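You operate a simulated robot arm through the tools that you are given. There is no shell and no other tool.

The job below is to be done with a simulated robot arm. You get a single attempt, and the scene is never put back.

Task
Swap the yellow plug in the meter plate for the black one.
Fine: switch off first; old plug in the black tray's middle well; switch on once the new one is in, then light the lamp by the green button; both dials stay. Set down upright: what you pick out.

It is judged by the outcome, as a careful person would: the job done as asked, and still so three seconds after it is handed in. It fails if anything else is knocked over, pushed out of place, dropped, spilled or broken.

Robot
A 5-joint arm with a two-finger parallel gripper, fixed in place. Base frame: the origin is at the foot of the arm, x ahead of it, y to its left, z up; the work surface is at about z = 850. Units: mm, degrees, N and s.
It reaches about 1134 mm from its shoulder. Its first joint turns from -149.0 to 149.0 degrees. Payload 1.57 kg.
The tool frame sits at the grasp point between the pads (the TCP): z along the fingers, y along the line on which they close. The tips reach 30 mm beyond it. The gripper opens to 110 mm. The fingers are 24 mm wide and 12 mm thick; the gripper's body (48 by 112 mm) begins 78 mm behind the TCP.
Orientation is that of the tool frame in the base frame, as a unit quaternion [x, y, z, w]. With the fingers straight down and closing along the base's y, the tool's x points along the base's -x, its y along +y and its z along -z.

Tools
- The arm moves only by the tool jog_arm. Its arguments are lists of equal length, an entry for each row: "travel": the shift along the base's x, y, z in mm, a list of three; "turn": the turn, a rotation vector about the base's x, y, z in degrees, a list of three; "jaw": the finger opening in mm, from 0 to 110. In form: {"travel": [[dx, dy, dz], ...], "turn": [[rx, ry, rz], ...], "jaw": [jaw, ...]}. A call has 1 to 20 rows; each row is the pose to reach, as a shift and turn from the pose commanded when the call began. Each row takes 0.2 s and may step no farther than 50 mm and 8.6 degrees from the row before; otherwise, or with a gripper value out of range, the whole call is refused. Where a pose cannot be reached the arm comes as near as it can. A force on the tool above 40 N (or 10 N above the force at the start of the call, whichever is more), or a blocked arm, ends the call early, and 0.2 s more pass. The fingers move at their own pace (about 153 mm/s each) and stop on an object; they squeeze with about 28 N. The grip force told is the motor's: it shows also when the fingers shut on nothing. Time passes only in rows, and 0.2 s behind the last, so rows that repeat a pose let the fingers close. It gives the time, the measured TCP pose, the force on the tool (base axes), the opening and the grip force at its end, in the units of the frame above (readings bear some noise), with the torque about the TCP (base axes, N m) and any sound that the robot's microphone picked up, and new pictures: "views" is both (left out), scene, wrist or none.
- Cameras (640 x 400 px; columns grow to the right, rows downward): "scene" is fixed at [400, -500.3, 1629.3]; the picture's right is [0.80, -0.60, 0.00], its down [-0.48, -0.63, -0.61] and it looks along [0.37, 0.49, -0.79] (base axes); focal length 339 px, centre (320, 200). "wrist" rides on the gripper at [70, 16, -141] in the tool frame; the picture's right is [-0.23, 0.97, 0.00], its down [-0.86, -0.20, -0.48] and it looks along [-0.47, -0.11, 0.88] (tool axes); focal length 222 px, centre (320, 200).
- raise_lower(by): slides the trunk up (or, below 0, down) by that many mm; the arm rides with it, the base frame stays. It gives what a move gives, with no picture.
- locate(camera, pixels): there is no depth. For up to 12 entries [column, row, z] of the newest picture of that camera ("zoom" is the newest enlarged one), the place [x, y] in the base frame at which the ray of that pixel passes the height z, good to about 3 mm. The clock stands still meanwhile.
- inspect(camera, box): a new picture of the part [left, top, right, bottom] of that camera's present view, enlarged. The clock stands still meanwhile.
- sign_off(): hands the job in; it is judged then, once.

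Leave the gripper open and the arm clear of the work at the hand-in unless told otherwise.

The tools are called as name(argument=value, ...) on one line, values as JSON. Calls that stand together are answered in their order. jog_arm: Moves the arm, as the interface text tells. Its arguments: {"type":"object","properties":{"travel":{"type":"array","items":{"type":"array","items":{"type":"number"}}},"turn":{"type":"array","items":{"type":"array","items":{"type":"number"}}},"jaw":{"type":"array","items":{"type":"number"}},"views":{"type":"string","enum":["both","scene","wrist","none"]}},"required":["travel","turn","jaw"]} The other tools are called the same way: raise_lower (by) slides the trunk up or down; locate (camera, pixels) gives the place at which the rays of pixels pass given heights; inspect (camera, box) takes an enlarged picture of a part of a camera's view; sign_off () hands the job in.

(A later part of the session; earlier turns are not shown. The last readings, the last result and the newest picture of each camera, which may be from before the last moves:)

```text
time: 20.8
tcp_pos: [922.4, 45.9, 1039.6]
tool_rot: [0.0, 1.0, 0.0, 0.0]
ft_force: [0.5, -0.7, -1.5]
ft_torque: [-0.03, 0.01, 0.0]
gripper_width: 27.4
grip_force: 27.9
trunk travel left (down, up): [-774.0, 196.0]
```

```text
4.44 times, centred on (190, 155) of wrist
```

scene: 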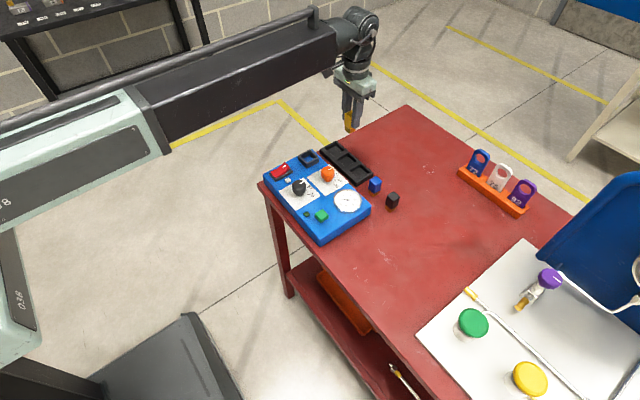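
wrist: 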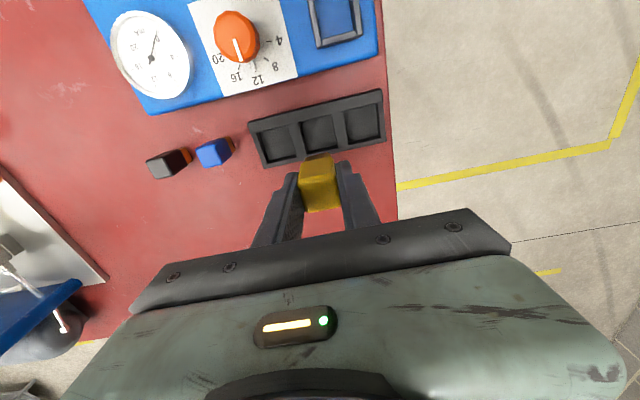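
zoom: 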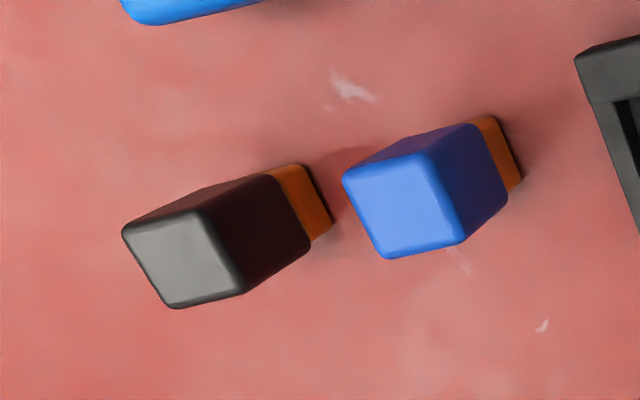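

The middle well spans x 897–943, y 22–70, so its centre is (920,46) and the TCP is on it. The plug's foot is about 55 mm below the TCP. I'll lower 110 mm, stopping just above the rim.

raise_lower(by=-105)

inspect(camera="wrist", box=[220, 80, 420, 220])

inspect(camera="scene", box=[310, 110, 390, 180])

```text
time: 22.2
tcp_pos: [922.6, 45.4, 937.1]
tool_rot: [0.0, 1.0, 0.0, 0.0]
ft_force: [-0.3, 0.0, -0.3]
ft_torque: [0.01, -0.01, -0.01]
gripper_width: 27.5
grip_force: 28.5
trunk travel left (down, up): [-669.0, 301.0]
```

```text
2.86 times, centred on (320, 150) of wrist
```

zoom: 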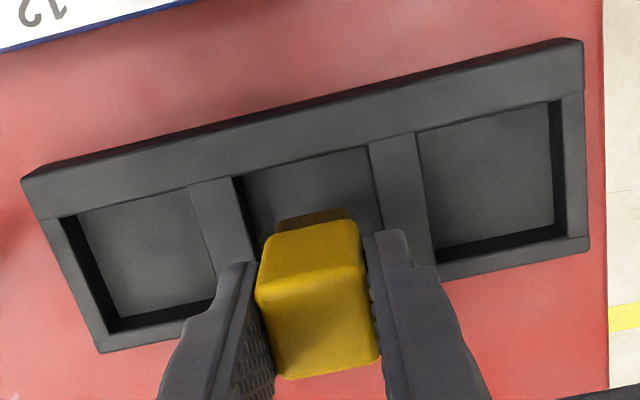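

```text
5.71 times, centred on (350, 145) of scene
```

zoom: 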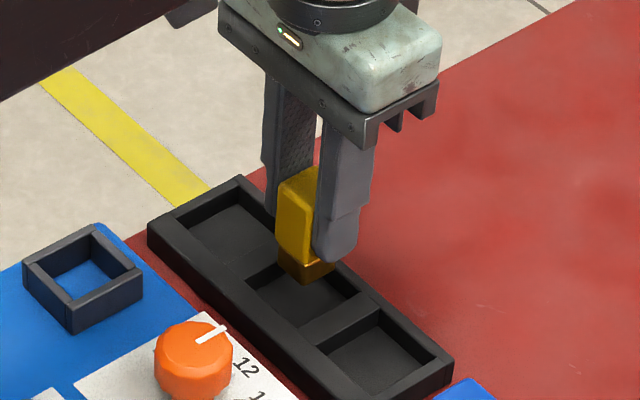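

The plug is lined up over the middle well and the tips will stay above the rim. I'll lower 20 mm more.

raise_lower(by=-20)

```text
time: 22.9
tcp_pos: [922.4, 45.6, 914.6]
tool_rot: [-0.001, 1.0, 0.0, 0.0]
ft_force: [-0.6, 0.7, -1.7]
ft_torque: [-0.08, -0.02, -0.02]
gripper_width: 27.5
grip_force: 28.5
trunk travel left (down, up): [-649.0, 321.0]
```

No contact yet. I'll go down in 4 mm steps.

raise_lower(by=-4)

inspect(camera="scene", box=[320, 120, 376, 170])

```text
time: 23.4
tcp_pos: [921.4, 45.1, 912.8]
tool_rot: [0.0, 1.0, 0.0, 0.0]
ft_force: [0.5, -0.1, -0.7]
ft_torque: [0.01, 0.03, -0.02]
gripper_width: 27.4
grip_force: 28.0
trunk travel left (down, up): [-645.0, 325.0]
```

```text
8.00 times, centred on (348, 145) of scene
```

zoom: 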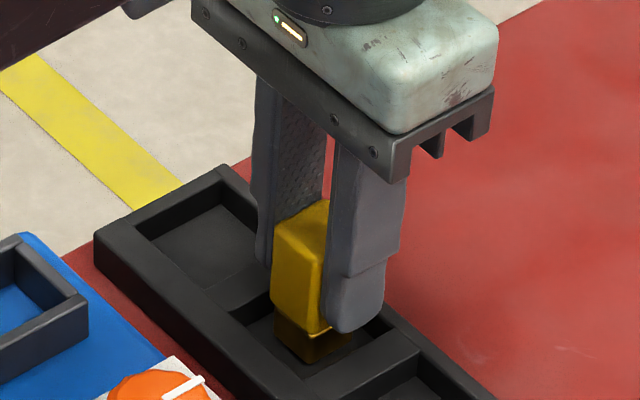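

raise_lower(by=-2)

```text
time: 23.9
tcp_pos: [922.2, 45.1, 910.3]
tool_rot: [0.0, 1.0, 0.0, 0.001]
ft_force: [4.9, 0.0, 12.3]
ft_torque: [0.01, -0.24, 0.01]
gripper_width: 27.6
grip_force: 27.8
trunk travel left (down, up): [-643.0, 327.0]
```

The foot is on the well floor, with 12 N upward. I'll relieve 1 mm, then open the fingers.

raise_lower(by=1)

jog_arm(travel=[[0, 0, 0], [0, 0, 0], [0, 0, 0]], turn=[[0, 0, 0], [0, 0, 0], [0, 0, 0]], jaw=[32, 45, 60])

inspect(camera="scene", box=[320, 120, 376, 170])

```text
time: 24.4
tcp_pos: [921.9, 47.4, 909.5]
tool_rot: [0.001, 1.0, 0.0, 0.0]
ft_force: [0.8, 0.1, 2.0]
ft_torque: [0.0, -0.03, -0.01]
gripper_width: 27.5
grip_force: 28.1
trunk travel left (down, up): [-644.0, 326.0]
```

```text
time: 25.2
tcp_pos: [922.0, 45.4, 910.1]
tool_rot: [-0.001, 1.0, 0.0, 0.0]
ft_force: [-0.7, 0.5, -0.1]
ft_torque: [0.0, 0.02, 0.0]
gripper_width: 59.9
grip_force: 0.1
trunk travel left (down, up): [-644.0, 326.0]
```

scene: 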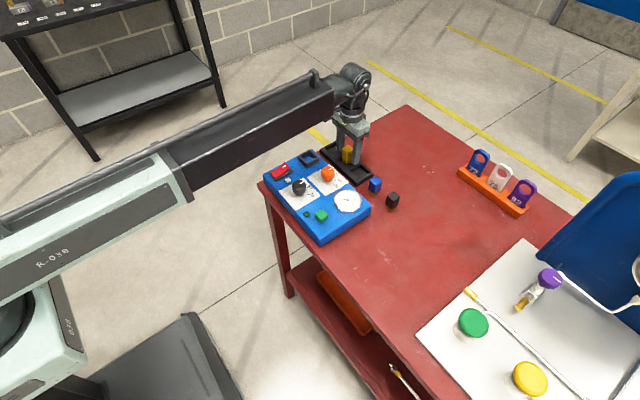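
wrist: 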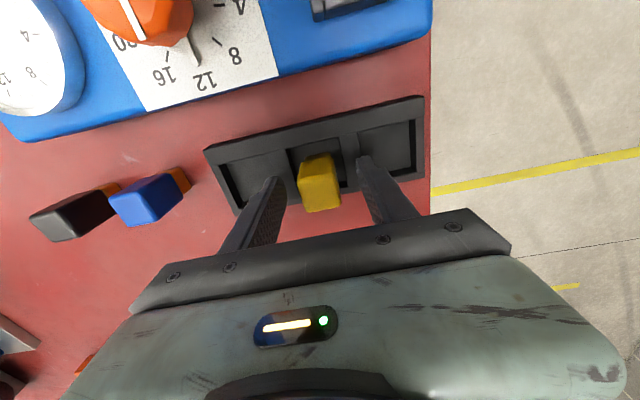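

```text
8.00 times, centred on (348, 145) of scene
```

zoom: 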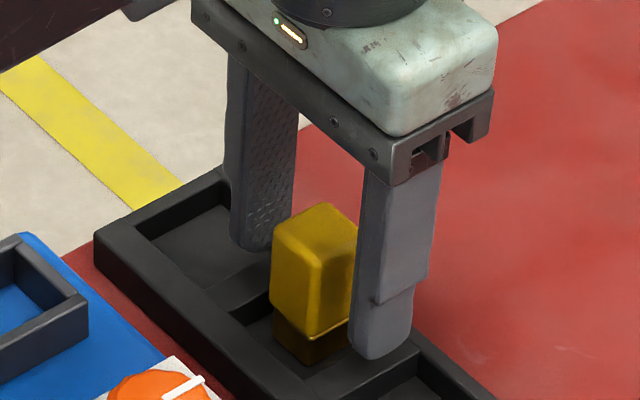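

The yellow plug stands upright in the middle well. I'll raise 130 mm and move toward the black plug.

raise_lower(by=130)

jog_arm(travel=[[-5, -45, 0], [-10, -90, 0], [-15, -135, 0], [-15, -180, 0], [-15, -205, 0], [-15, -205, 0]], turn=[[0, 0, 0], [0, 0, 0], [0, 0, 0], [0, 0, 0], [0, 0, 0], [0, 0, 0]], jaw=[60, 60, 60, 60, 60, 60])

inspect(camera="wrist", box=[240, 90, 400, 210])

inspect(camera="scene", box=[360, 170, 408, 215])

```text
time: 26.8
tcp_pos: [922.0, 45.8, 1040.0]
tool_rot: [0.0, 1.0, 0.0, 0.0]
ft_force: [-0.1, -0.1, 0.0]
ft_torque: [0.0, 0.04, -0.02]
gripper_width: 60.0
grip_force: 0.0
trunk travel left (down, up): [-774.0, 196.0]
```

```text
time: 28.2
tcp_pos: [907.3, -160.3, 1040.8]
tool_rot: [0.0, 1.0, 0.0, 0.0]
ft_force: [-0.6, 0.0, -0.7]
ft_torque: [-0.04, 0.03, 0.0]
gripper_width: 59.8
grip_force: 0.1
trunk travel left (down, up): [-774.0, 196.0]
```

scene: 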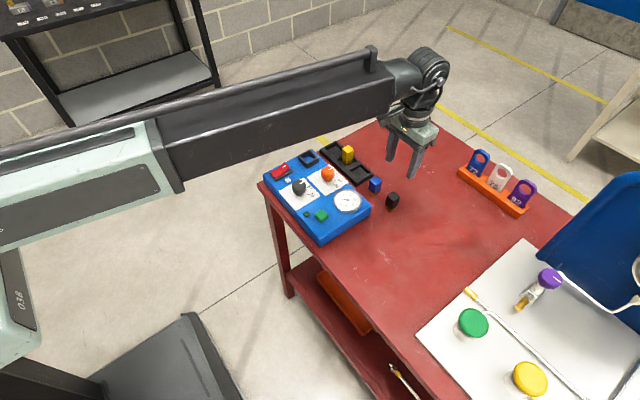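
wrist: 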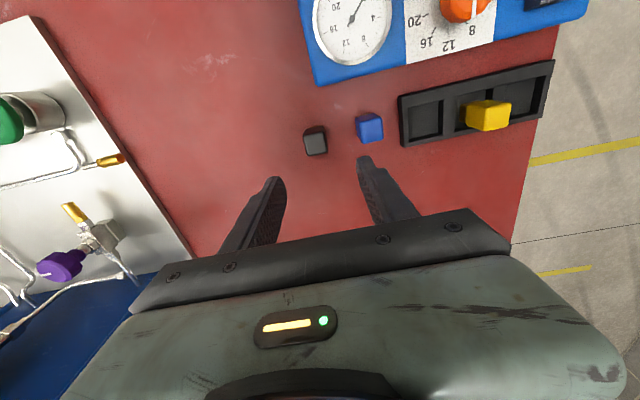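

```text
3.33 times, centred on (320, 150) of wrist
```

zoom: 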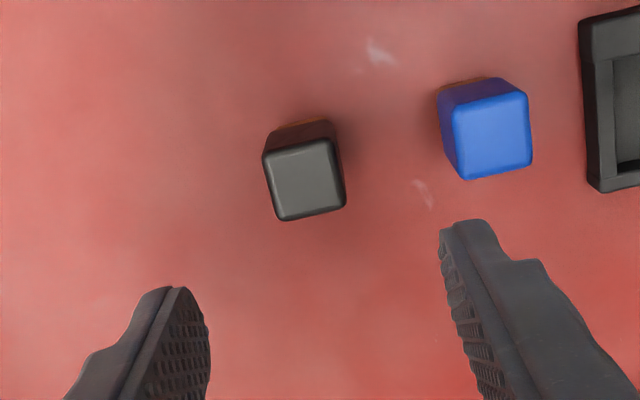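

```text
8.89 times, centred on (384, 192) of scene
```

zoom: 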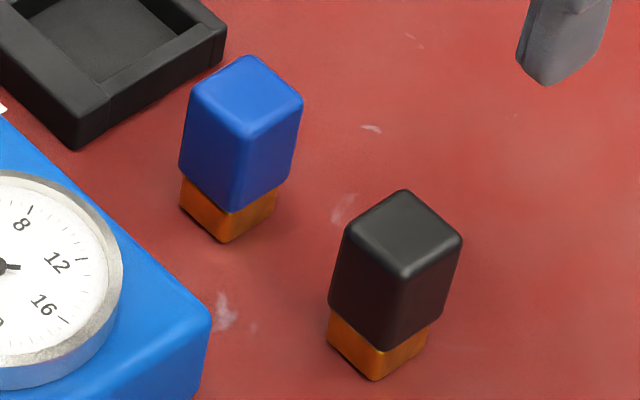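

I'll locate the black plug's top corners from both cameras, plus the blue plug's for clearance.

locate(camera="wrist", pixels=[[303.2, 137.4, 905], [323.9, 132, 905], [327.8, 151.5, 905], [308.6, 156, 905], [303.2, 137.4, 895], [327.8, 151.5, 895], [359.8, 124, 905], [381.5, 117.5, 905], [382.8, 138.5, 905], [365.3, 143.5, 905]])

locate(camera="zoom", pixels=[[405, 190, 905], [462, 240, 905], [405, 279, 905], [345, 230, 905], [405, 190, 895], [405, 279, 895], [372, 381, 850], [327, 342, 850], [428, 345, 850], [225, 243, 850]])

```text
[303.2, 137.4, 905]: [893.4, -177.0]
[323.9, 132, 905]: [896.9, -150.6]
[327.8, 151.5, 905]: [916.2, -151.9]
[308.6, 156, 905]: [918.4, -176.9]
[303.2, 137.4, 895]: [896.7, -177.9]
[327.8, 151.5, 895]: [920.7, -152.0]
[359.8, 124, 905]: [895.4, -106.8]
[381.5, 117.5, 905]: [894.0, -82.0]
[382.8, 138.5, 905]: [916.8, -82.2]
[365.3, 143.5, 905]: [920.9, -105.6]
```

```text
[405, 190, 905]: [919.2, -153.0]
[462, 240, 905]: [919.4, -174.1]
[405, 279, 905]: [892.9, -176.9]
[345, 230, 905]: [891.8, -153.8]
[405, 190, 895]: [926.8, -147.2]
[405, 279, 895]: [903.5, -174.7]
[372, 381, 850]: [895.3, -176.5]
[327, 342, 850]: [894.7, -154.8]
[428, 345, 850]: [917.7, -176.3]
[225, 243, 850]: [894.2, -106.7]
```

The black plug's centre is (906,−164), its top is at z≈905, and it is square to the base. I'll shift to it, set the jaw to 52 mm to keep clear of the blue plug, and lower.

jog_arm(travel=[[-1, -4, 0], [-1, -4, 0]], turn=[[0, 0, 0], [0, 0, 0]], jaw=[52, 52], views="none")

raise_lower(by=-100)

inspect(camera="wrist", box=[240, 90, 400, 210])

inspect(camera="scene", box=[350, 140, 430, 215])

```text
time: 28.8
tcp_pos: [906.7, -163.3, 1039.8]
tool_rot: [0.0, 1.0, 0.001, 0.0]
ft_force: [0.2, 0.5, 0.2]
ft_torque: [0.04, -0.01, 0.0]
gripper_width: 51.8
grip_force: 0.1
trunk travel left (down, up): [-774.0, 196.0]
```

```text
time: 30.1
tcp_pos: [906.1, -163.7, 940.9]
tool_rot: [0.001, 1.0, 0.0, 0.0]
ft_force: [0.5, -0.3, -0.6]
ft_torque: [-0.03, -0.02, 0.02]
gripper_width: 52.1
grip_force: 0.0
trunk travel left (down, up): [-674.0, 296.0]
```

```text
3.33 times, centred on (320, 150) of wrist
```

zoom: 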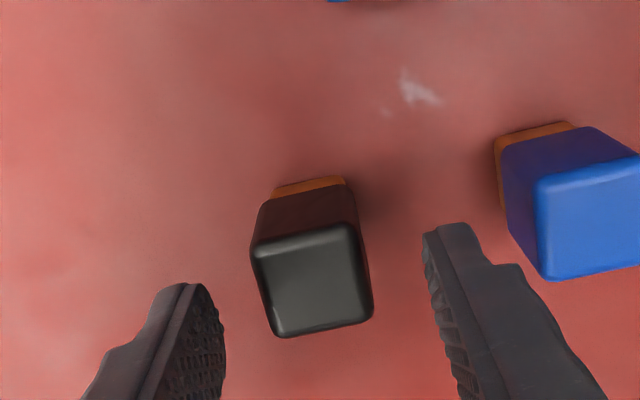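

```text
5.33 times, centred on (390, 178) of scene
```

zoom: 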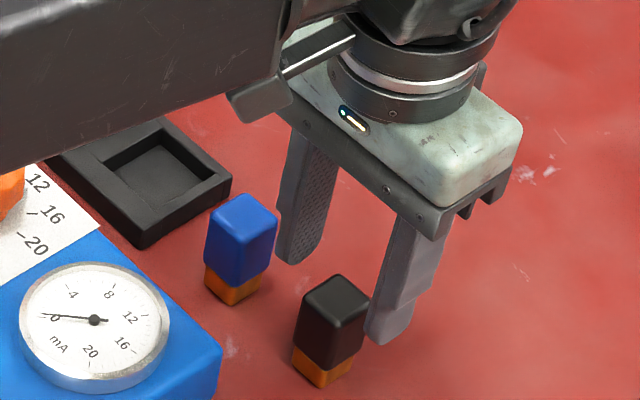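

The plug's top at (318.5,174.6) is about 2 mm to the −y side of the jaw's centre, so I'll shift −1.5 mm in y and −1 in x, then lower 34 mm.

jog_arm(travel=[[-1, -1.5, 0], [-1, -1.5, 0]], turn=[[0, 0, 0], [0, 0, 0]], jaw=[52, 52], views="none")

raise_lower(by=-34)

inspect(camera="wrist", box=[240, 90, 400, 210])

inspect(camera="scene", box=[350, 140, 430, 215])

```text
time: 30.8
tcp_pos: [904.4, -164.4, 940.9]
tool_rot: [0.0, 1.0, -0.001, 0.0]
ft_force: [-0.1, -0.4, 0.2]
ft_torque: [0.0, -0.01, 0.0]
gripper_width: 52.1
grip_force: 0.1
trunk travel left (down, up): [-674.0, 296.0]
```

```text
time: 31.5
tcp_pos: [905.4, -164.9, 906.3]
tool_rot: [0.0, 1.0, 0.0, 0.001]
ft_force: [-0.4, 0.0, -0.1]
ft_torque: [-0.01, 0.01, 0.0]
gripper_width: 52.0
grip_force: 0.1
trunk travel left (down, up): [-640.0, 330.0]
```

```text
3.33 times, centred on (320, 150) of wrist
```

zoom: 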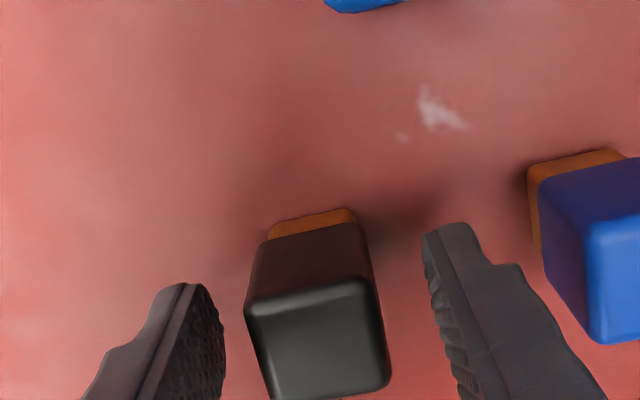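

```text
5.33 times, centred on (390, 178) of scene
```

zoom: 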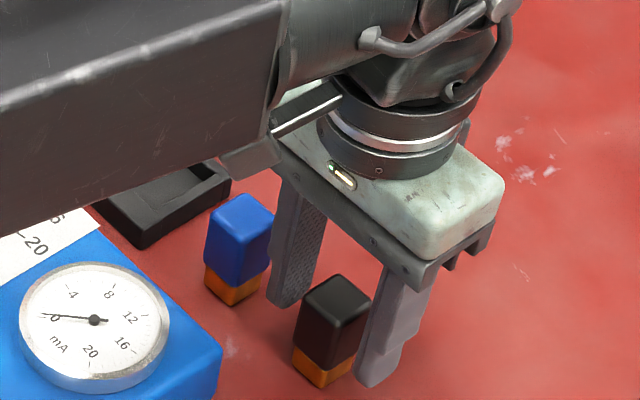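

The fingers straddle the black plug evenly, clear of the blue one. I'll close on it.

jog_arm(travel=[[0, 0, 0], [0, 0, 0], [0, 0, 0], [0, 0, 0]], turn=[[0, 0, 0], [0, 0, 0], [0, 0, 0], [0, 0, 0]], jaw=[35, 10, 10, 10], views="none")

raise_lower(by=20)

inspect(camera="scene", box=[350, 140, 430, 215])

```text
time: 32.5
tcp_pos: [905.1, -164.9, 906.1]
tool_rot: [0.0, 1.0, 0.0, 0.0]
ft_force: [0.9, 0.2, 0.7]
ft_torque: [-0.02, -0.03, -0.01]
gripper_width: 27.6
grip_force: 27.6
trunk travel left (down, up): [-640.0, 330.0]
```

```text
time: 33.2
tcp_pos: [904.8, -165.3, 927.7]
tool_rot: [0.0, 1.0, 0.0, 0.0]
ft_force: [-0.1, -0.3, -0.5]
ft_torque: [-0.01, -0.02, 0.01]
gripper_width: 27.6
grip_force: 28.2
trunk travel left (down, up): [-660.0, 310.0]
```

```text
5.33 times, centred on (390, 178) of scene
```

zoom: 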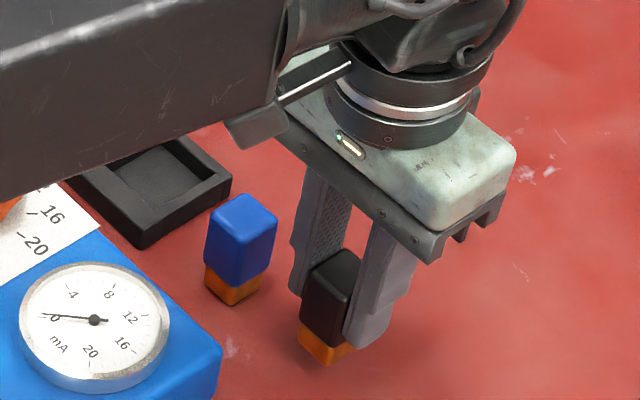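

The black plug is lifted and hanging straight. I'll raise to a safe height and carry it to above the socket at (803.4,87.3), where the yellow plug sat.

raise_lower(by=122)

jog_arm(travel=[[-17, 42, 0], [-34, 84, 0], [-51, 126, 0], [-68, 168, 0], [-85, 210, 0], [-101.6, 252.2, 0], [-101.6, 252.2, 0]], turn=[[0, 0, 0], [0, 0, 0], [0, 0, 0], [0, 0, 0], [0, 0, 0], [0, 0, 0], [0, 0, 0]], jaw=[10, 10, 10, 10, 10, 10, 10])

inspect(camera="wrist", box=[220, 80, 400, 220])

```text
time: 34.7
tcp_pos: [905.3, -164.5, 1048.0]
tool_rot: [0.0, 1.0, 0.0, 0.0]
ft_force: [-0.4, 0.5, -1.6]
ft_torque: [0.0, 0.03, 0.01]
gripper_width: 27.5
grip_force: 27.9
trunk travel left (down, up): [-782.0, 188.0]
```

```text
time: 36.3
tcp_pos: [801.1, 88.9, 1047.6]
tool_rot: [-0.001, 1.0, 0.0, 0.0]
ft_force: [-0.2, 0.1, -1.6]
ft_torque: [-0.01, 0.0, 0.05]
gripper_width: 27.5
grip_force: 28.4
trunk travel left (down, up): [-782.0, 188.0]
```

scene: 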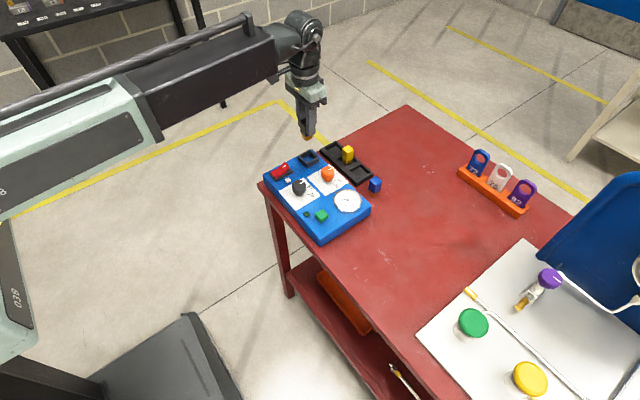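
wrist: 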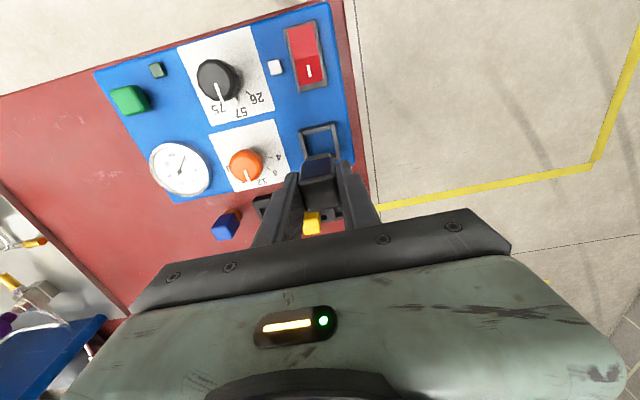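

```text
2.86 times, centred on (310, 150) of wrist
```

zoom: 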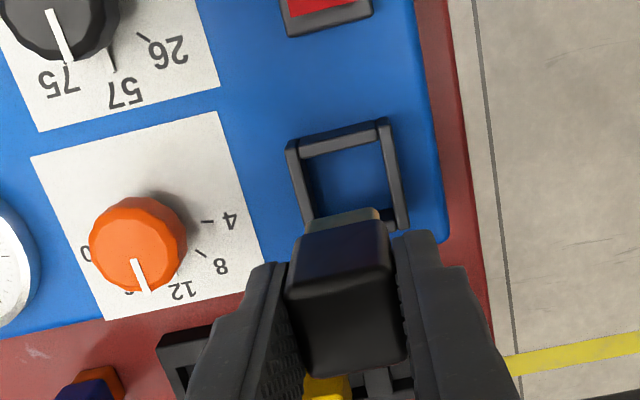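

The view matches the one just after I pulled the yellow plug. I'll take another still reading, as the position bears noise.

jog_arm(travel=[[0, 0, 0]], turn=[[0, 0, 0]], jaw=[10], views="none")

raise_lower(by=-70)

inspect(camera="wrist", box=[240, 90, 400, 210])

inspect(camera="scene", box=[270, 110, 350, 170])

```text
time: 36.7
tcp_pos: [802.8, 86.6, 1047.8]
tool_rot: [0.0, 1.0, 0.0, 0.0]
ft_force: [0.4, 0.3, -1.0]
ft_torque: [0.05, 0.02, -0.03]
gripper_width: 27.5
grip_force: 28.0
trunk travel left (down, up): [-782.0, 188.0]
```

```text
time: 37.8
tcp_pos: [802.0, 88.0, 977.9]
tool_rot: [0.0, 1.0, 0.0, 0.0]
ft_force: [-0.6, -0.6, -0.7]
ft_torque: [0.01, -0.02, -0.02]
gripper_width: 27.5
grip_force: 27.9
trunk travel left (down, up): [-712.0, 258.0]
```

```text
3.33 times, centred on (320, 150) of wrist
```

zoom: 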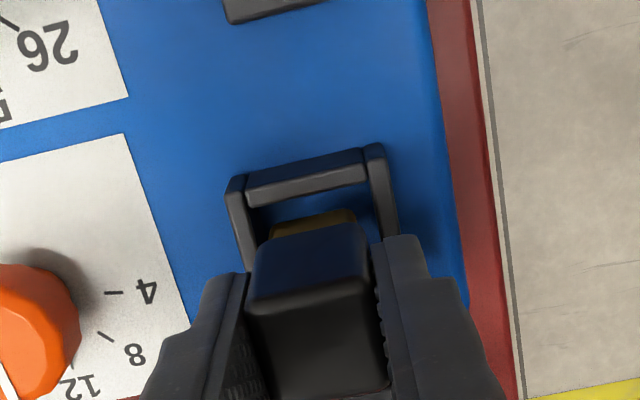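

```text
6.67 times, centred on (310, 140) of scene
```

zoom: 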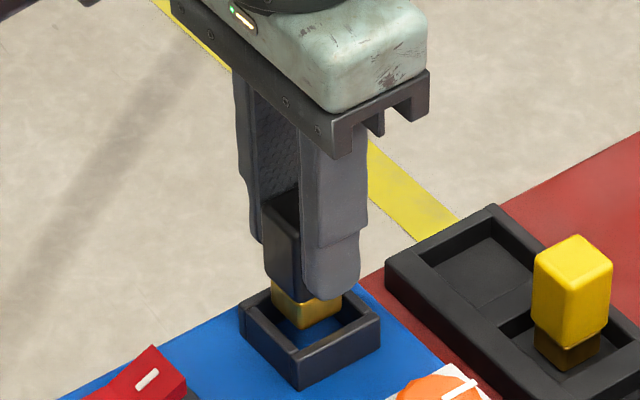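

The foot is centred over the socket. I'll nudge +1 mm in x, then lower 17 mm.

jog_arm(travel=[[1, 0, 0]], turn=[[0, 0, 0]], jaw=[10], views="none")

raise_lower(by=-17)

inspect(camera="scene", box=[280, 120, 340, 170])

```text
time: 38.2
tcp_pos: [803.6, 87.6, 978.9]
tool_rot: [0.0, 1.0, 0.0, 0.0]
ft_force: [0.9, -0.4, -1.1]
ft_torque: [-0.01, 0.02, 0.0]
gripper_width: 27.5
grip_force: 27.5
trunk travel left (down, up): [-712.0, 258.0]
```

```text
time: 38.8
tcp_pos: [802.7, 87.2, 961.6]
tool_rot: [0.0, 1.0, 0.0, 0.0]
ft_force: [0.6, 0.0, -0.3]
ft_torque: [0.02, 0.0, 0.03]
gripper_width: 27.5
grip_force: 28.2
trunk travel left (down, up): [-695.0, 275.0]
```

```text
8.00 times, centred on (310, 145) of scene
```

zoom: 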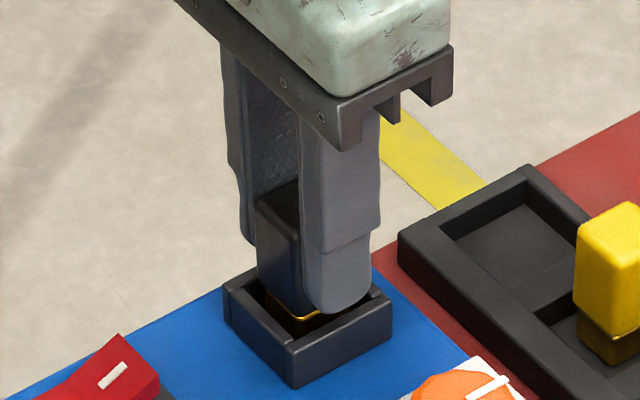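

The foot is inside the socket and the force is still about zero. I'll lower 4 mm more, then in small steps.

raise_lower(by=-4)

raise_lower(by=-2)

```text
time: 39.4
tcp_pos: [802.1, 86.7, 956.9]
tool_rot: [0.0, 1.0, 0.0, 0.0]
ft_force: [-0.5, 0.9, -0.5]
ft_torque: [-0.02, -0.04, -0.01]
gripper_width: 27.5
grip_force: 28.2
trunk travel left (down, up): [-691.0, 279.0]
```

```text
time: 39.9
tcp_pos: [803.7, 87.2, 956.5]
tool_rot: [0.0, 1.0, 0.001, 0.001]
ft_force: [6.9, 1.1, 16.0]
ft_torque: [0.02, -0.25, 0.02]
gripper_width: 27.6
grip_force: 28.3
trunk travel left (down, up): [-689.0, 281.0]
```

Contact at 16 N, at the same trunk height as the yellow plug's seat, so it is seated. I'll relieve 1 mm and open.

raise_lower(by=1)

jog_arm(travel=[[0, 0, 0], [0, 0, 0], [0, 0, 0]], turn=[[0, 0, 0], [0, 0, 0], [0, 0, 0]], jaw=[32, 45, 60])

inspect(camera="scene", box=[280, 120, 340, 170])

inspect(camera="wrist", box=[240, 90, 400, 210])

```text
time: 40.4
tcp_pos: [803.0, 86.6, 956.8]
tool_rot: [0.0, 1.0, 0.0, 0.001]
ft_force: [3.3, 0.2, 5.4]
ft_torque: [0.0, -0.2, 0.02]
gripper_width: 27.5
grip_force: 27.6
trunk travel left (down, up): [-690.0, 280.0]
```

```text
time: 41.2
tcp_pos: [801.9, 88.3, 956.4]
tool_rot: [0.0, 1.0, 0.0, 0.0]
ft_force: [0.6, 0.3, 0.2]
ft_torque: [-0.03, 0.0, -0.01]
gripper_width: 60.0
grip_force: 0.1
trunk travel left (down, up): [-690.0, 280.0]
```

scene: 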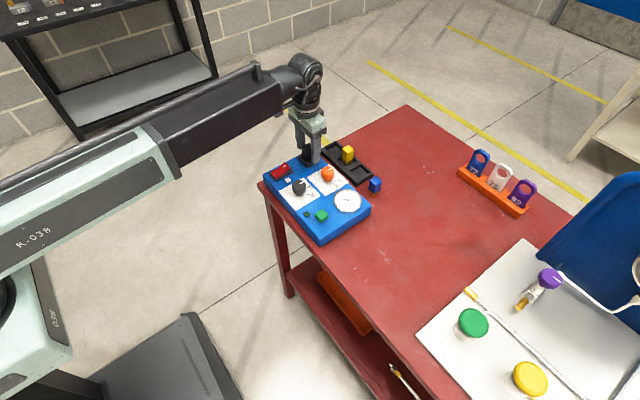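
wrist: 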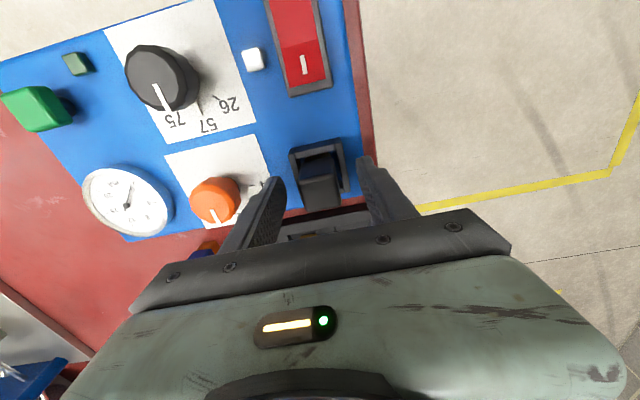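

```text
8.00 times, centred on (310, 145) of scene
```

zoom: 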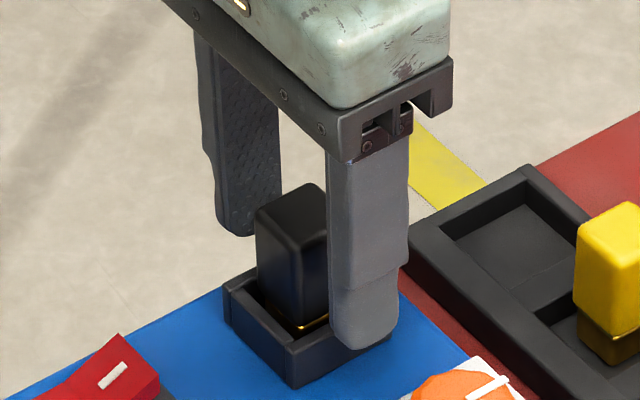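

```text
3.33 times, centred on (320, 150) of wrist
```

zoom: 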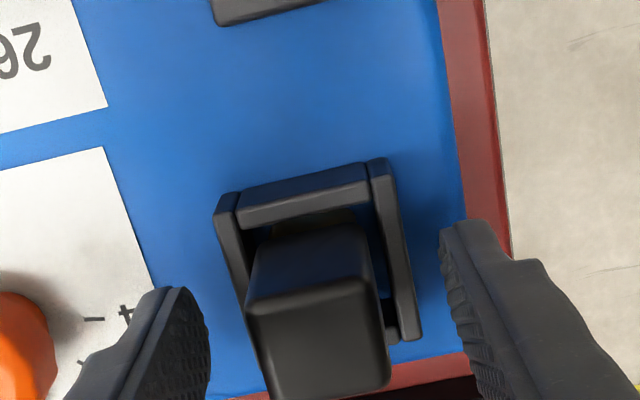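

The black plug sits as the yellow one did, with the same thin gold line showing. I'll raise 120 mm, close the fingers, and move over the rocker's raised marked end, near (731,97).

raise_lower(by=120)

jog_arm(travel=[[-36, 5, 0], [-71.5, 9.7, 0], [-71.5, 9.7, 0], [-71.5, 9.7, 0]], turn=[[0, 0, 0], [0, 0, 0], [0, 0, 0], [0, 0, 0]], jaw=[40, 10, 0, 0])

raise_lower(by=-100)

inspect(camera="scene", box=[245, 130, 325, 190])

inspect(camera="wrist", box=[240, 80, 400, 200])

```text
time: 42.7
tcp_pos: [801.5, 87.5, 1077.3]
tool_rot: [0.0, 1.0, 0.0, 0.0]
ft_force: [0.4, -0.6, 0.5]
ft_torque: [0.01, 0.02, -0.02]
gripper_width: 59.8
grip_force: 0.0
trunk travel left (down, up): [-810.0, 160.0]
```

```text
time: 43.7
tcp_pos: [731.0, 98.2, 1075.2]
tool_rot: [0.001, 1.0, 0.0, 0.0]
ft_force: [-0.2, 0.6, 0.8]
ft_torque: [0.0, 0.01, 0.0]
gripper_width: 0.0
grip_force: 21.2
trunk travel left (down, up): [-810.0, 160.0]
```

scene: 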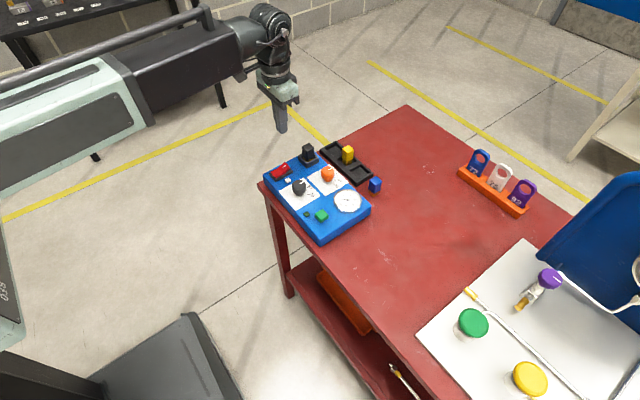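
wrist: 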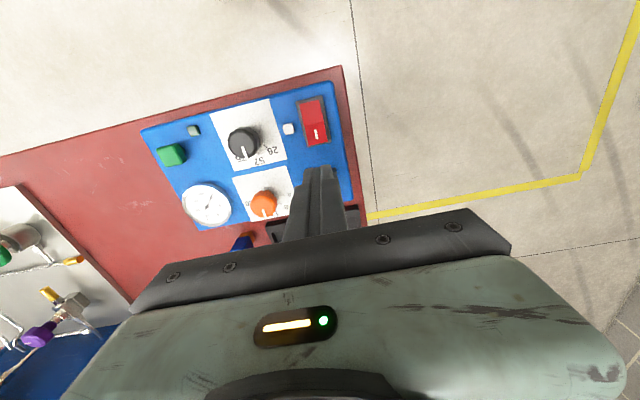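

```text
time: 45.0
tcp_pos: [731.5, 97.9, 977.6]
tool_rot: [0.0, 1.0, -0.001, 0.0]
ft_force: [-0.6, -0.1, -0.1]
ft_torque: [0.02, -0.03, -0.01]
gripper_width: 0.2
grip_force: 20.7
trunk travel left (down, up): [-710.0, 260.0]
```

```text
6.67 times, centred on (285, 160) of scene
```

zoom: 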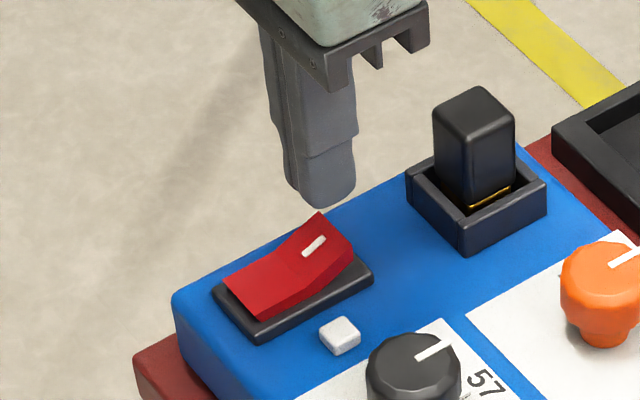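

```text
3.33 times, centred on (320, 140) of wrist
```

zoom: 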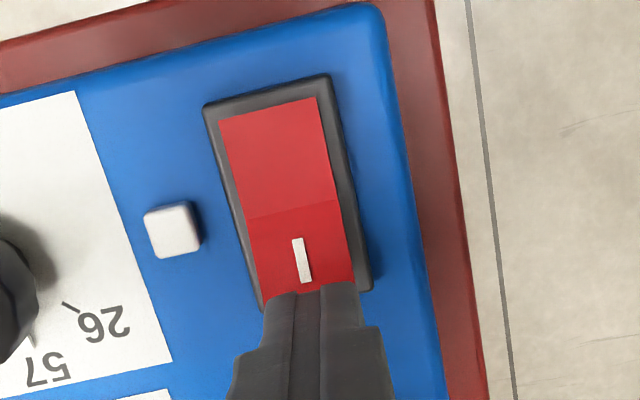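

The tips are centred on the marked end of the rocker. I'll lower 22 mm, then press in small steps.

raise_lower(by=-22)

inspect(camera="scene", box=[245, 130, 325, 190])

```text
time: 45.7
tcp_pos: [730.2, 97.5, 955.0]
tool_rot: [0.0, 1.0, 0.001, 0.001]
ft_force: [-1.5, 0.4, 0.3]
ft_torque: [-0.02, 0.02, 0.02]
gripper_width: 0.1
grip_force: 21.3
trunk travel left (down, up): [-688.0, 282.0]
```

```text
6.67 times, centred on (285, 160) of scene
```

zoom: 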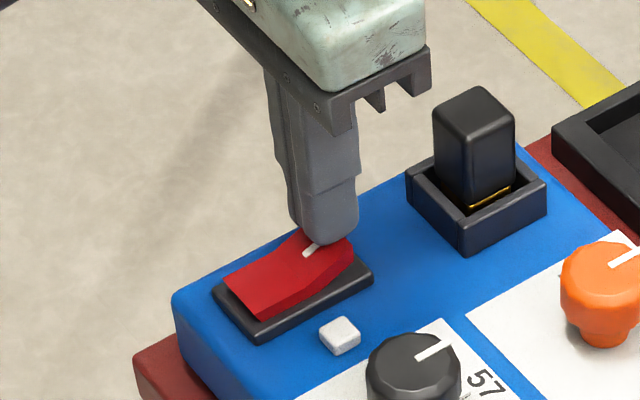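

raise_lower(by=-5)

raise_lower(by=-3.5)

inspect(camera="scene", box=[245, 130, 325, 190])

```text
time: 46.2
tcp_pos: [730.3, 98.1, 948.7]
tool_rot: [-0.001, 1.0, 0.0, 0.0]
ft_force: [0.1, -0.5, 0.5]
ft_torque: [0.01, 0.01, 0.0]
gripper_width: 0.1
grip_force: 20.8
trunk travel left (down, up): [-683.0, 287.0]
```

```text
time: 46.8
tcp_pos: [731.0, 97.6, 945.2]
tool_rot: [0.0, 1.0, 0.0, 0.0]
ft_force: [-0.1, 1.0, 0.4]
ft_torque: [0.0, -0.01, 0.0]
gripper_width: 0.2
grip_force: 21.6
trunk travel left (down, up): [-679.0, 291.0]
```

```text
6.67 times, centred on (285, 160) of scene
```

zoom: 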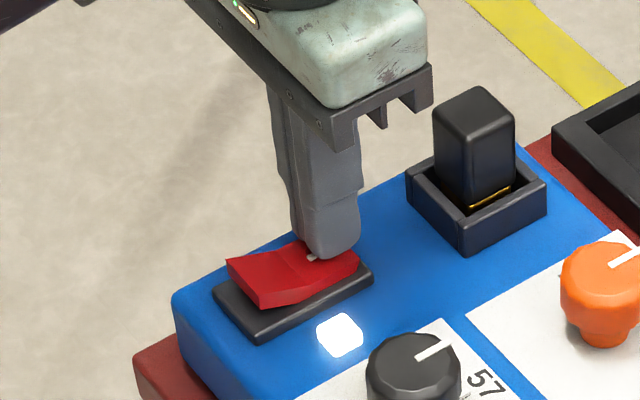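

The rocker is over and the white lamp is lit: on. I'll raise 120 mm and move above the green button, near (706,−100).

raise_lower(by=120)

jog_arm(travel=[[-5, -40, 0], [-10, -80, 0], [-15, -120, 0], [-20, -160, 0], [-25, -197, 0], [-25, -197, 0]], turn=[[0, 0, 0], [0, 0, 0], [0, 0, 0], [0, 0, 0], [0, 0, 0], [0, 0, 0]], jaw=[0, 0, 0, 0, 0, 0])

inspect(camera="wrist", box=[240, 80, 400, 200])

inspect(camera="scene", box=[285, 180, 375, 250])

```text
time: 48.3
tcp_pos: [732.1, 98.0, 1065.3]
tool_rot: [0.0, 1.0, 0.0, 0.0]
ft_force: [0.8, 0.2, 0.3]
ft_torque: [0.01, 0.0, 0.01]
gripper_width: 0.0
grip_force: 21.5
trunk travel left (down, up): [-799.0, 171.0]
```

```text
time: 49.7
tcp_pos: [705.8, -99.3, 1065.8]
tool_rot: [0.0, 1.0, 0.001, -0.001]
ft_force: [-0.6, 0.1, -0.1]
ft_torque: [0.0, 0.0, 0.04]
gripper_width: 0.0
grip_force: 21.2
trunk travel left (down, up): [-799.0, 171.0]
```

scene: 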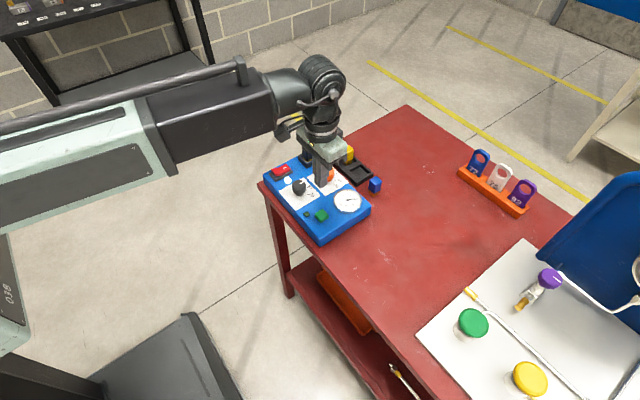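
wrist: 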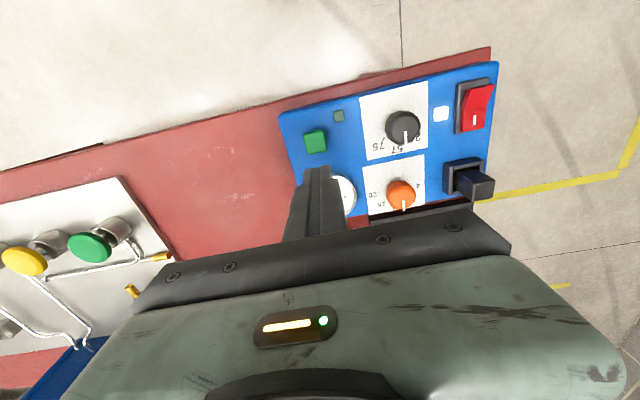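

```text
3.33 times, centred on (320, 140) of wrist
```

zoom: 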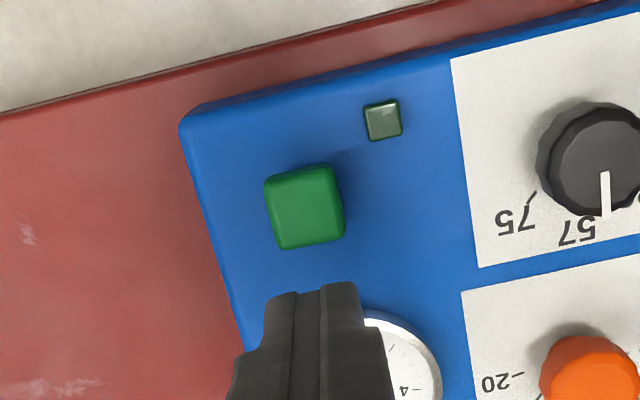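

```text
5.71 times, centred on (330, 215) of scene
```

zoom: 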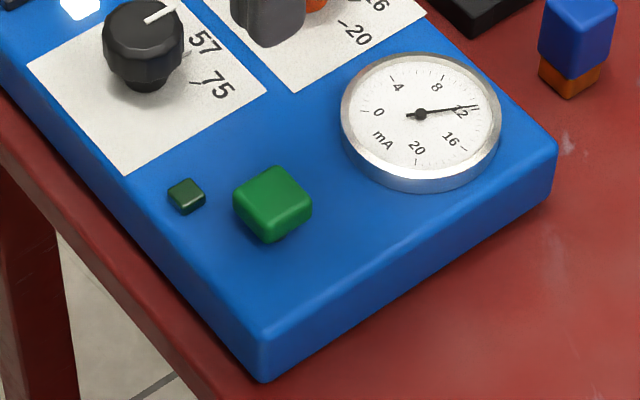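

The gauge now reads about 12, so the new plug conducts. I'll locate the button's top from both cameras.

locate(camera="zoom", pixels=[[272, 194, 905], [272, 194, 912], [272, 194, 920], [235, 205, 912], [312, 202, 912], [187, 192, 903]])

locate(camera="wrist", pixels=[[316.4, 143, 905], [316.4, 143, 912], [316.4, 143, 920], [339, 116, 903]])

```text
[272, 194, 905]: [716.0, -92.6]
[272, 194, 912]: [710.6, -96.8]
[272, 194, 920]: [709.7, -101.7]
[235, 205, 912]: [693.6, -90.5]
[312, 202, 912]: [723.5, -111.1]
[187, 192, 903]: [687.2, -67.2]
```

```text
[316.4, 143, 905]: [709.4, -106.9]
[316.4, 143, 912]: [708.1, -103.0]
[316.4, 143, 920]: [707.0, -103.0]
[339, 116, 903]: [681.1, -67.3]
```

The button's centre is about (708,−102) with its top at z≈915. I'll shift +2, −2.5 and lower 100 mm, bringing the tips to z≈935.

jog_arm(travel=[[2, -2.5, 0], [2, -2.5, 0]], turn=[[0, 0, 0], [0, 0, 0]], jaw=[0, 0], views="none")

raise_lower(by=-100)

inspect(camera="wrist", box=[240, 80, 400, 200])

inspect(camera="scene", box=[285, 180, 375, 250])

```text
time: 50.3
tcp_pos: [708.8, -102.0, 1065.9]
tool_rot: [0.0, 1.0, 0.0, 0.0]
ft_force: [-0.3, -0.1, -0.6]
ft_torque: [-0.02, -0.01, 0.02]
gripper_width: 0.0
grip_force: 21.3
trunk travel left (down, up): [-799.0, 171.0]
```

```text
time: 51.6
tcp_pos: [708.4, -101.4, 965.2]
tool_rot: [0.0, 1.0, 0.0, 0.0]
ft_force: [0.1, 0.6, -0.9]
ft_torque: [0.0, 0.01, -0.05]
gripper_width: 0.1
grip_force: 21.6
trunk travel left (down, up): [-699.0, 271.0]
```

```text
3.33 times, centred on (320, 140) of wrist
```

zoom: 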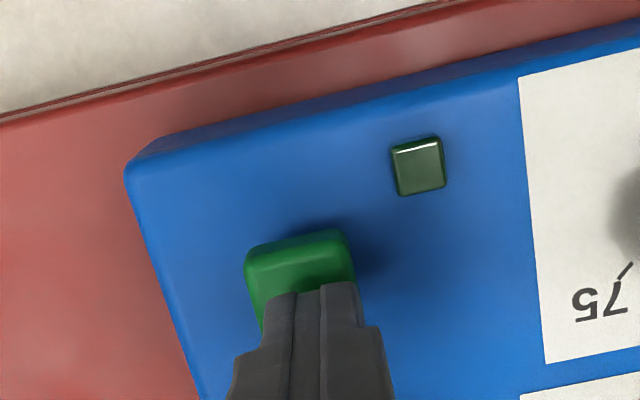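

```text
5.71 times, centred on (330, 215) of scene
```

zoom: 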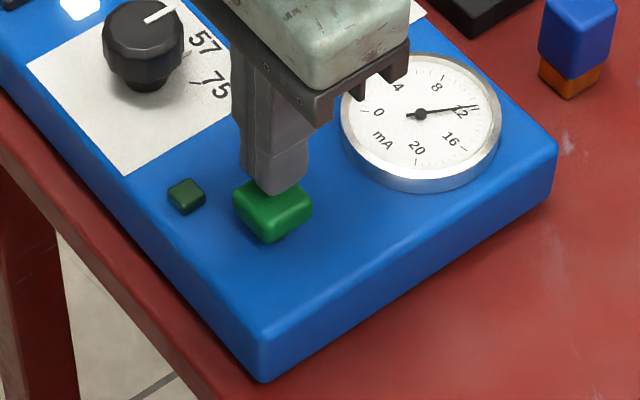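

The tips are centred over the button. I'll lower 14 mm, then press gently.

raise_lower(by=-14)

raise_lower(by=-4)

inspect(camera="scene", box=[285, 180, 375, 250])

```text
time: 52.2
tcp_pos: [708.1, -101.0, 951.8]
tool_rot: [0.0, 1.0, 0.0, 0.0]
ft_force: [0.6, 0.2, 2.1]
ft_torque: [0.0, -0.01, 0.0]
gripper_width: 0.3
grip_force: 20.9
trunk travel left (down, up): [-685.0, 285.0]
heard: click
```

```text
time: 52.8
tcp_pos: [707.9, -102.0, 949.6]
tool_rot: [0.0, 1.0, 0.0, 0.002]
ft_force: [10.4, -1.6, 27.8]
ft_torque: [-0.06, -0.14, -0.02]
gripper_width: 0.0
grip_force: 21.4
trunk travel left (down, up): [-681.0, 289.0]
```

```text
5.71 times, centred on (330, 215) of scene
```

zoom: 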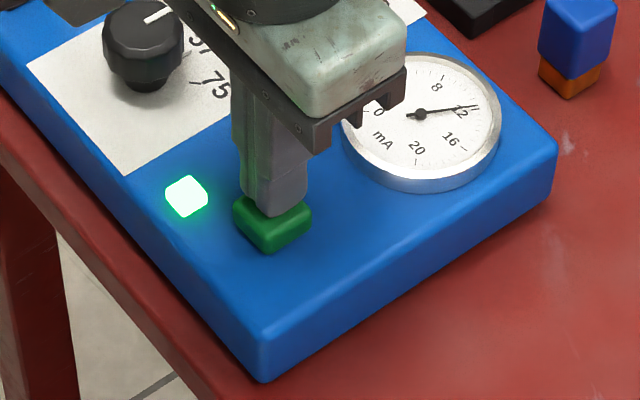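

There was a click and the green lamp is lit. I'll release at once by raising 130 mm, then check that it stays lit.

raise_lower(by=130)

jog_arm(travel=[[-20, 0, 0], [-40, 0, 0], [-40, 0, 0]], turn=[[0, 0, 0], [0, 0, 0], [0, 0, 0]], jaw=[40, 80, 80])

inspect(camera="scene", box=[255, 130, 405, 250])

inspect(camera="wrist", box=[240, 60, 560, 260])

```text
time: 54.3
tcp_pos: [708.4, -101.0, 1076.9]
tool_rot: [0.001, 1.0, -0.001, 0.0]
ft_force: [-0.7, 0.1, 0.8]
ft_torque: [0.04, 0.01, 0.01]
gripper_width: 0.0
grip_force: 21.3
trunk travel left (down, up): [-811.0, 159.0]
```

```text
time: 55.1
tcp_pos: [667.0, -101.6, 1077.7]
tool_rot: [0.001, 1.0, 0.0, 0.001]
ft_force: [0.2, 0.9, -0.3]
ft_torque: [-0.01, -0.01, 0.03]
gripper_width: 80.3
grip_force: 0.1
trunk travel left (down, up): [-811.0, 159.0]
```

scene: 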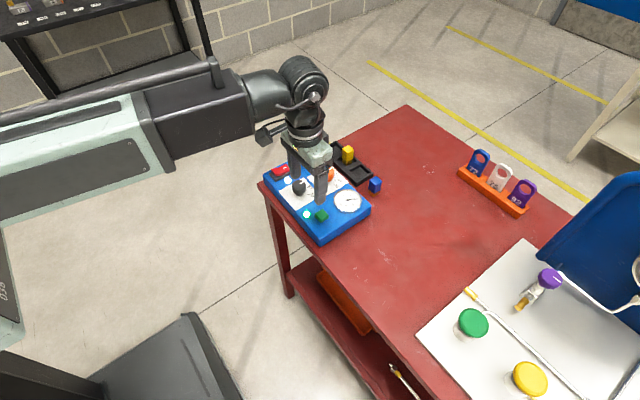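
wrist: 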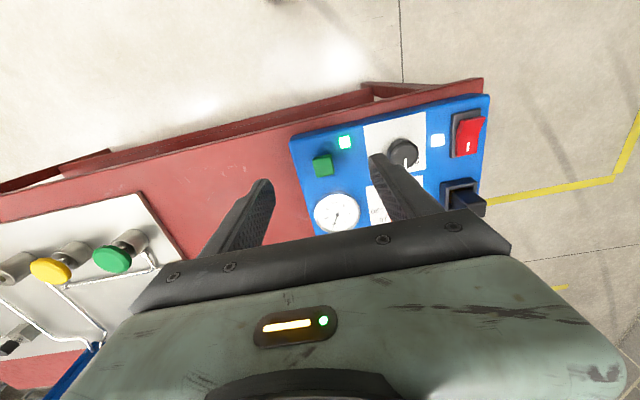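

```text
3.33 times, centred on (330, 190) of scene
```

zoom: 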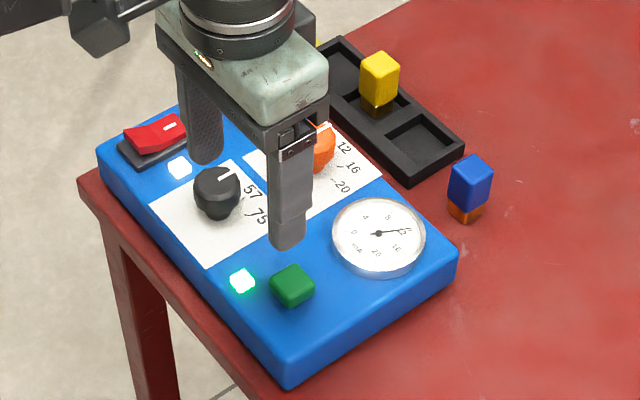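

```text
2.00 times, centred on (400, 160) of wrist
```

zoom: 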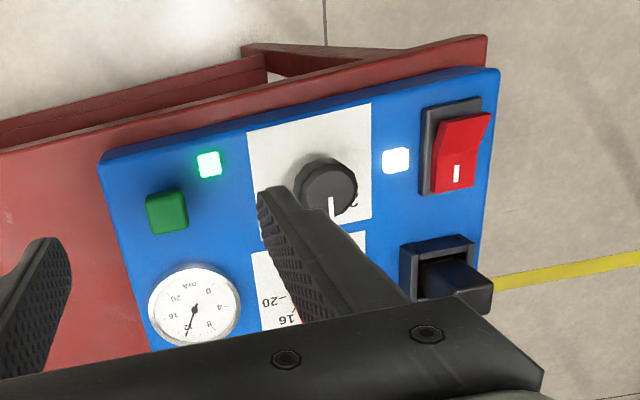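

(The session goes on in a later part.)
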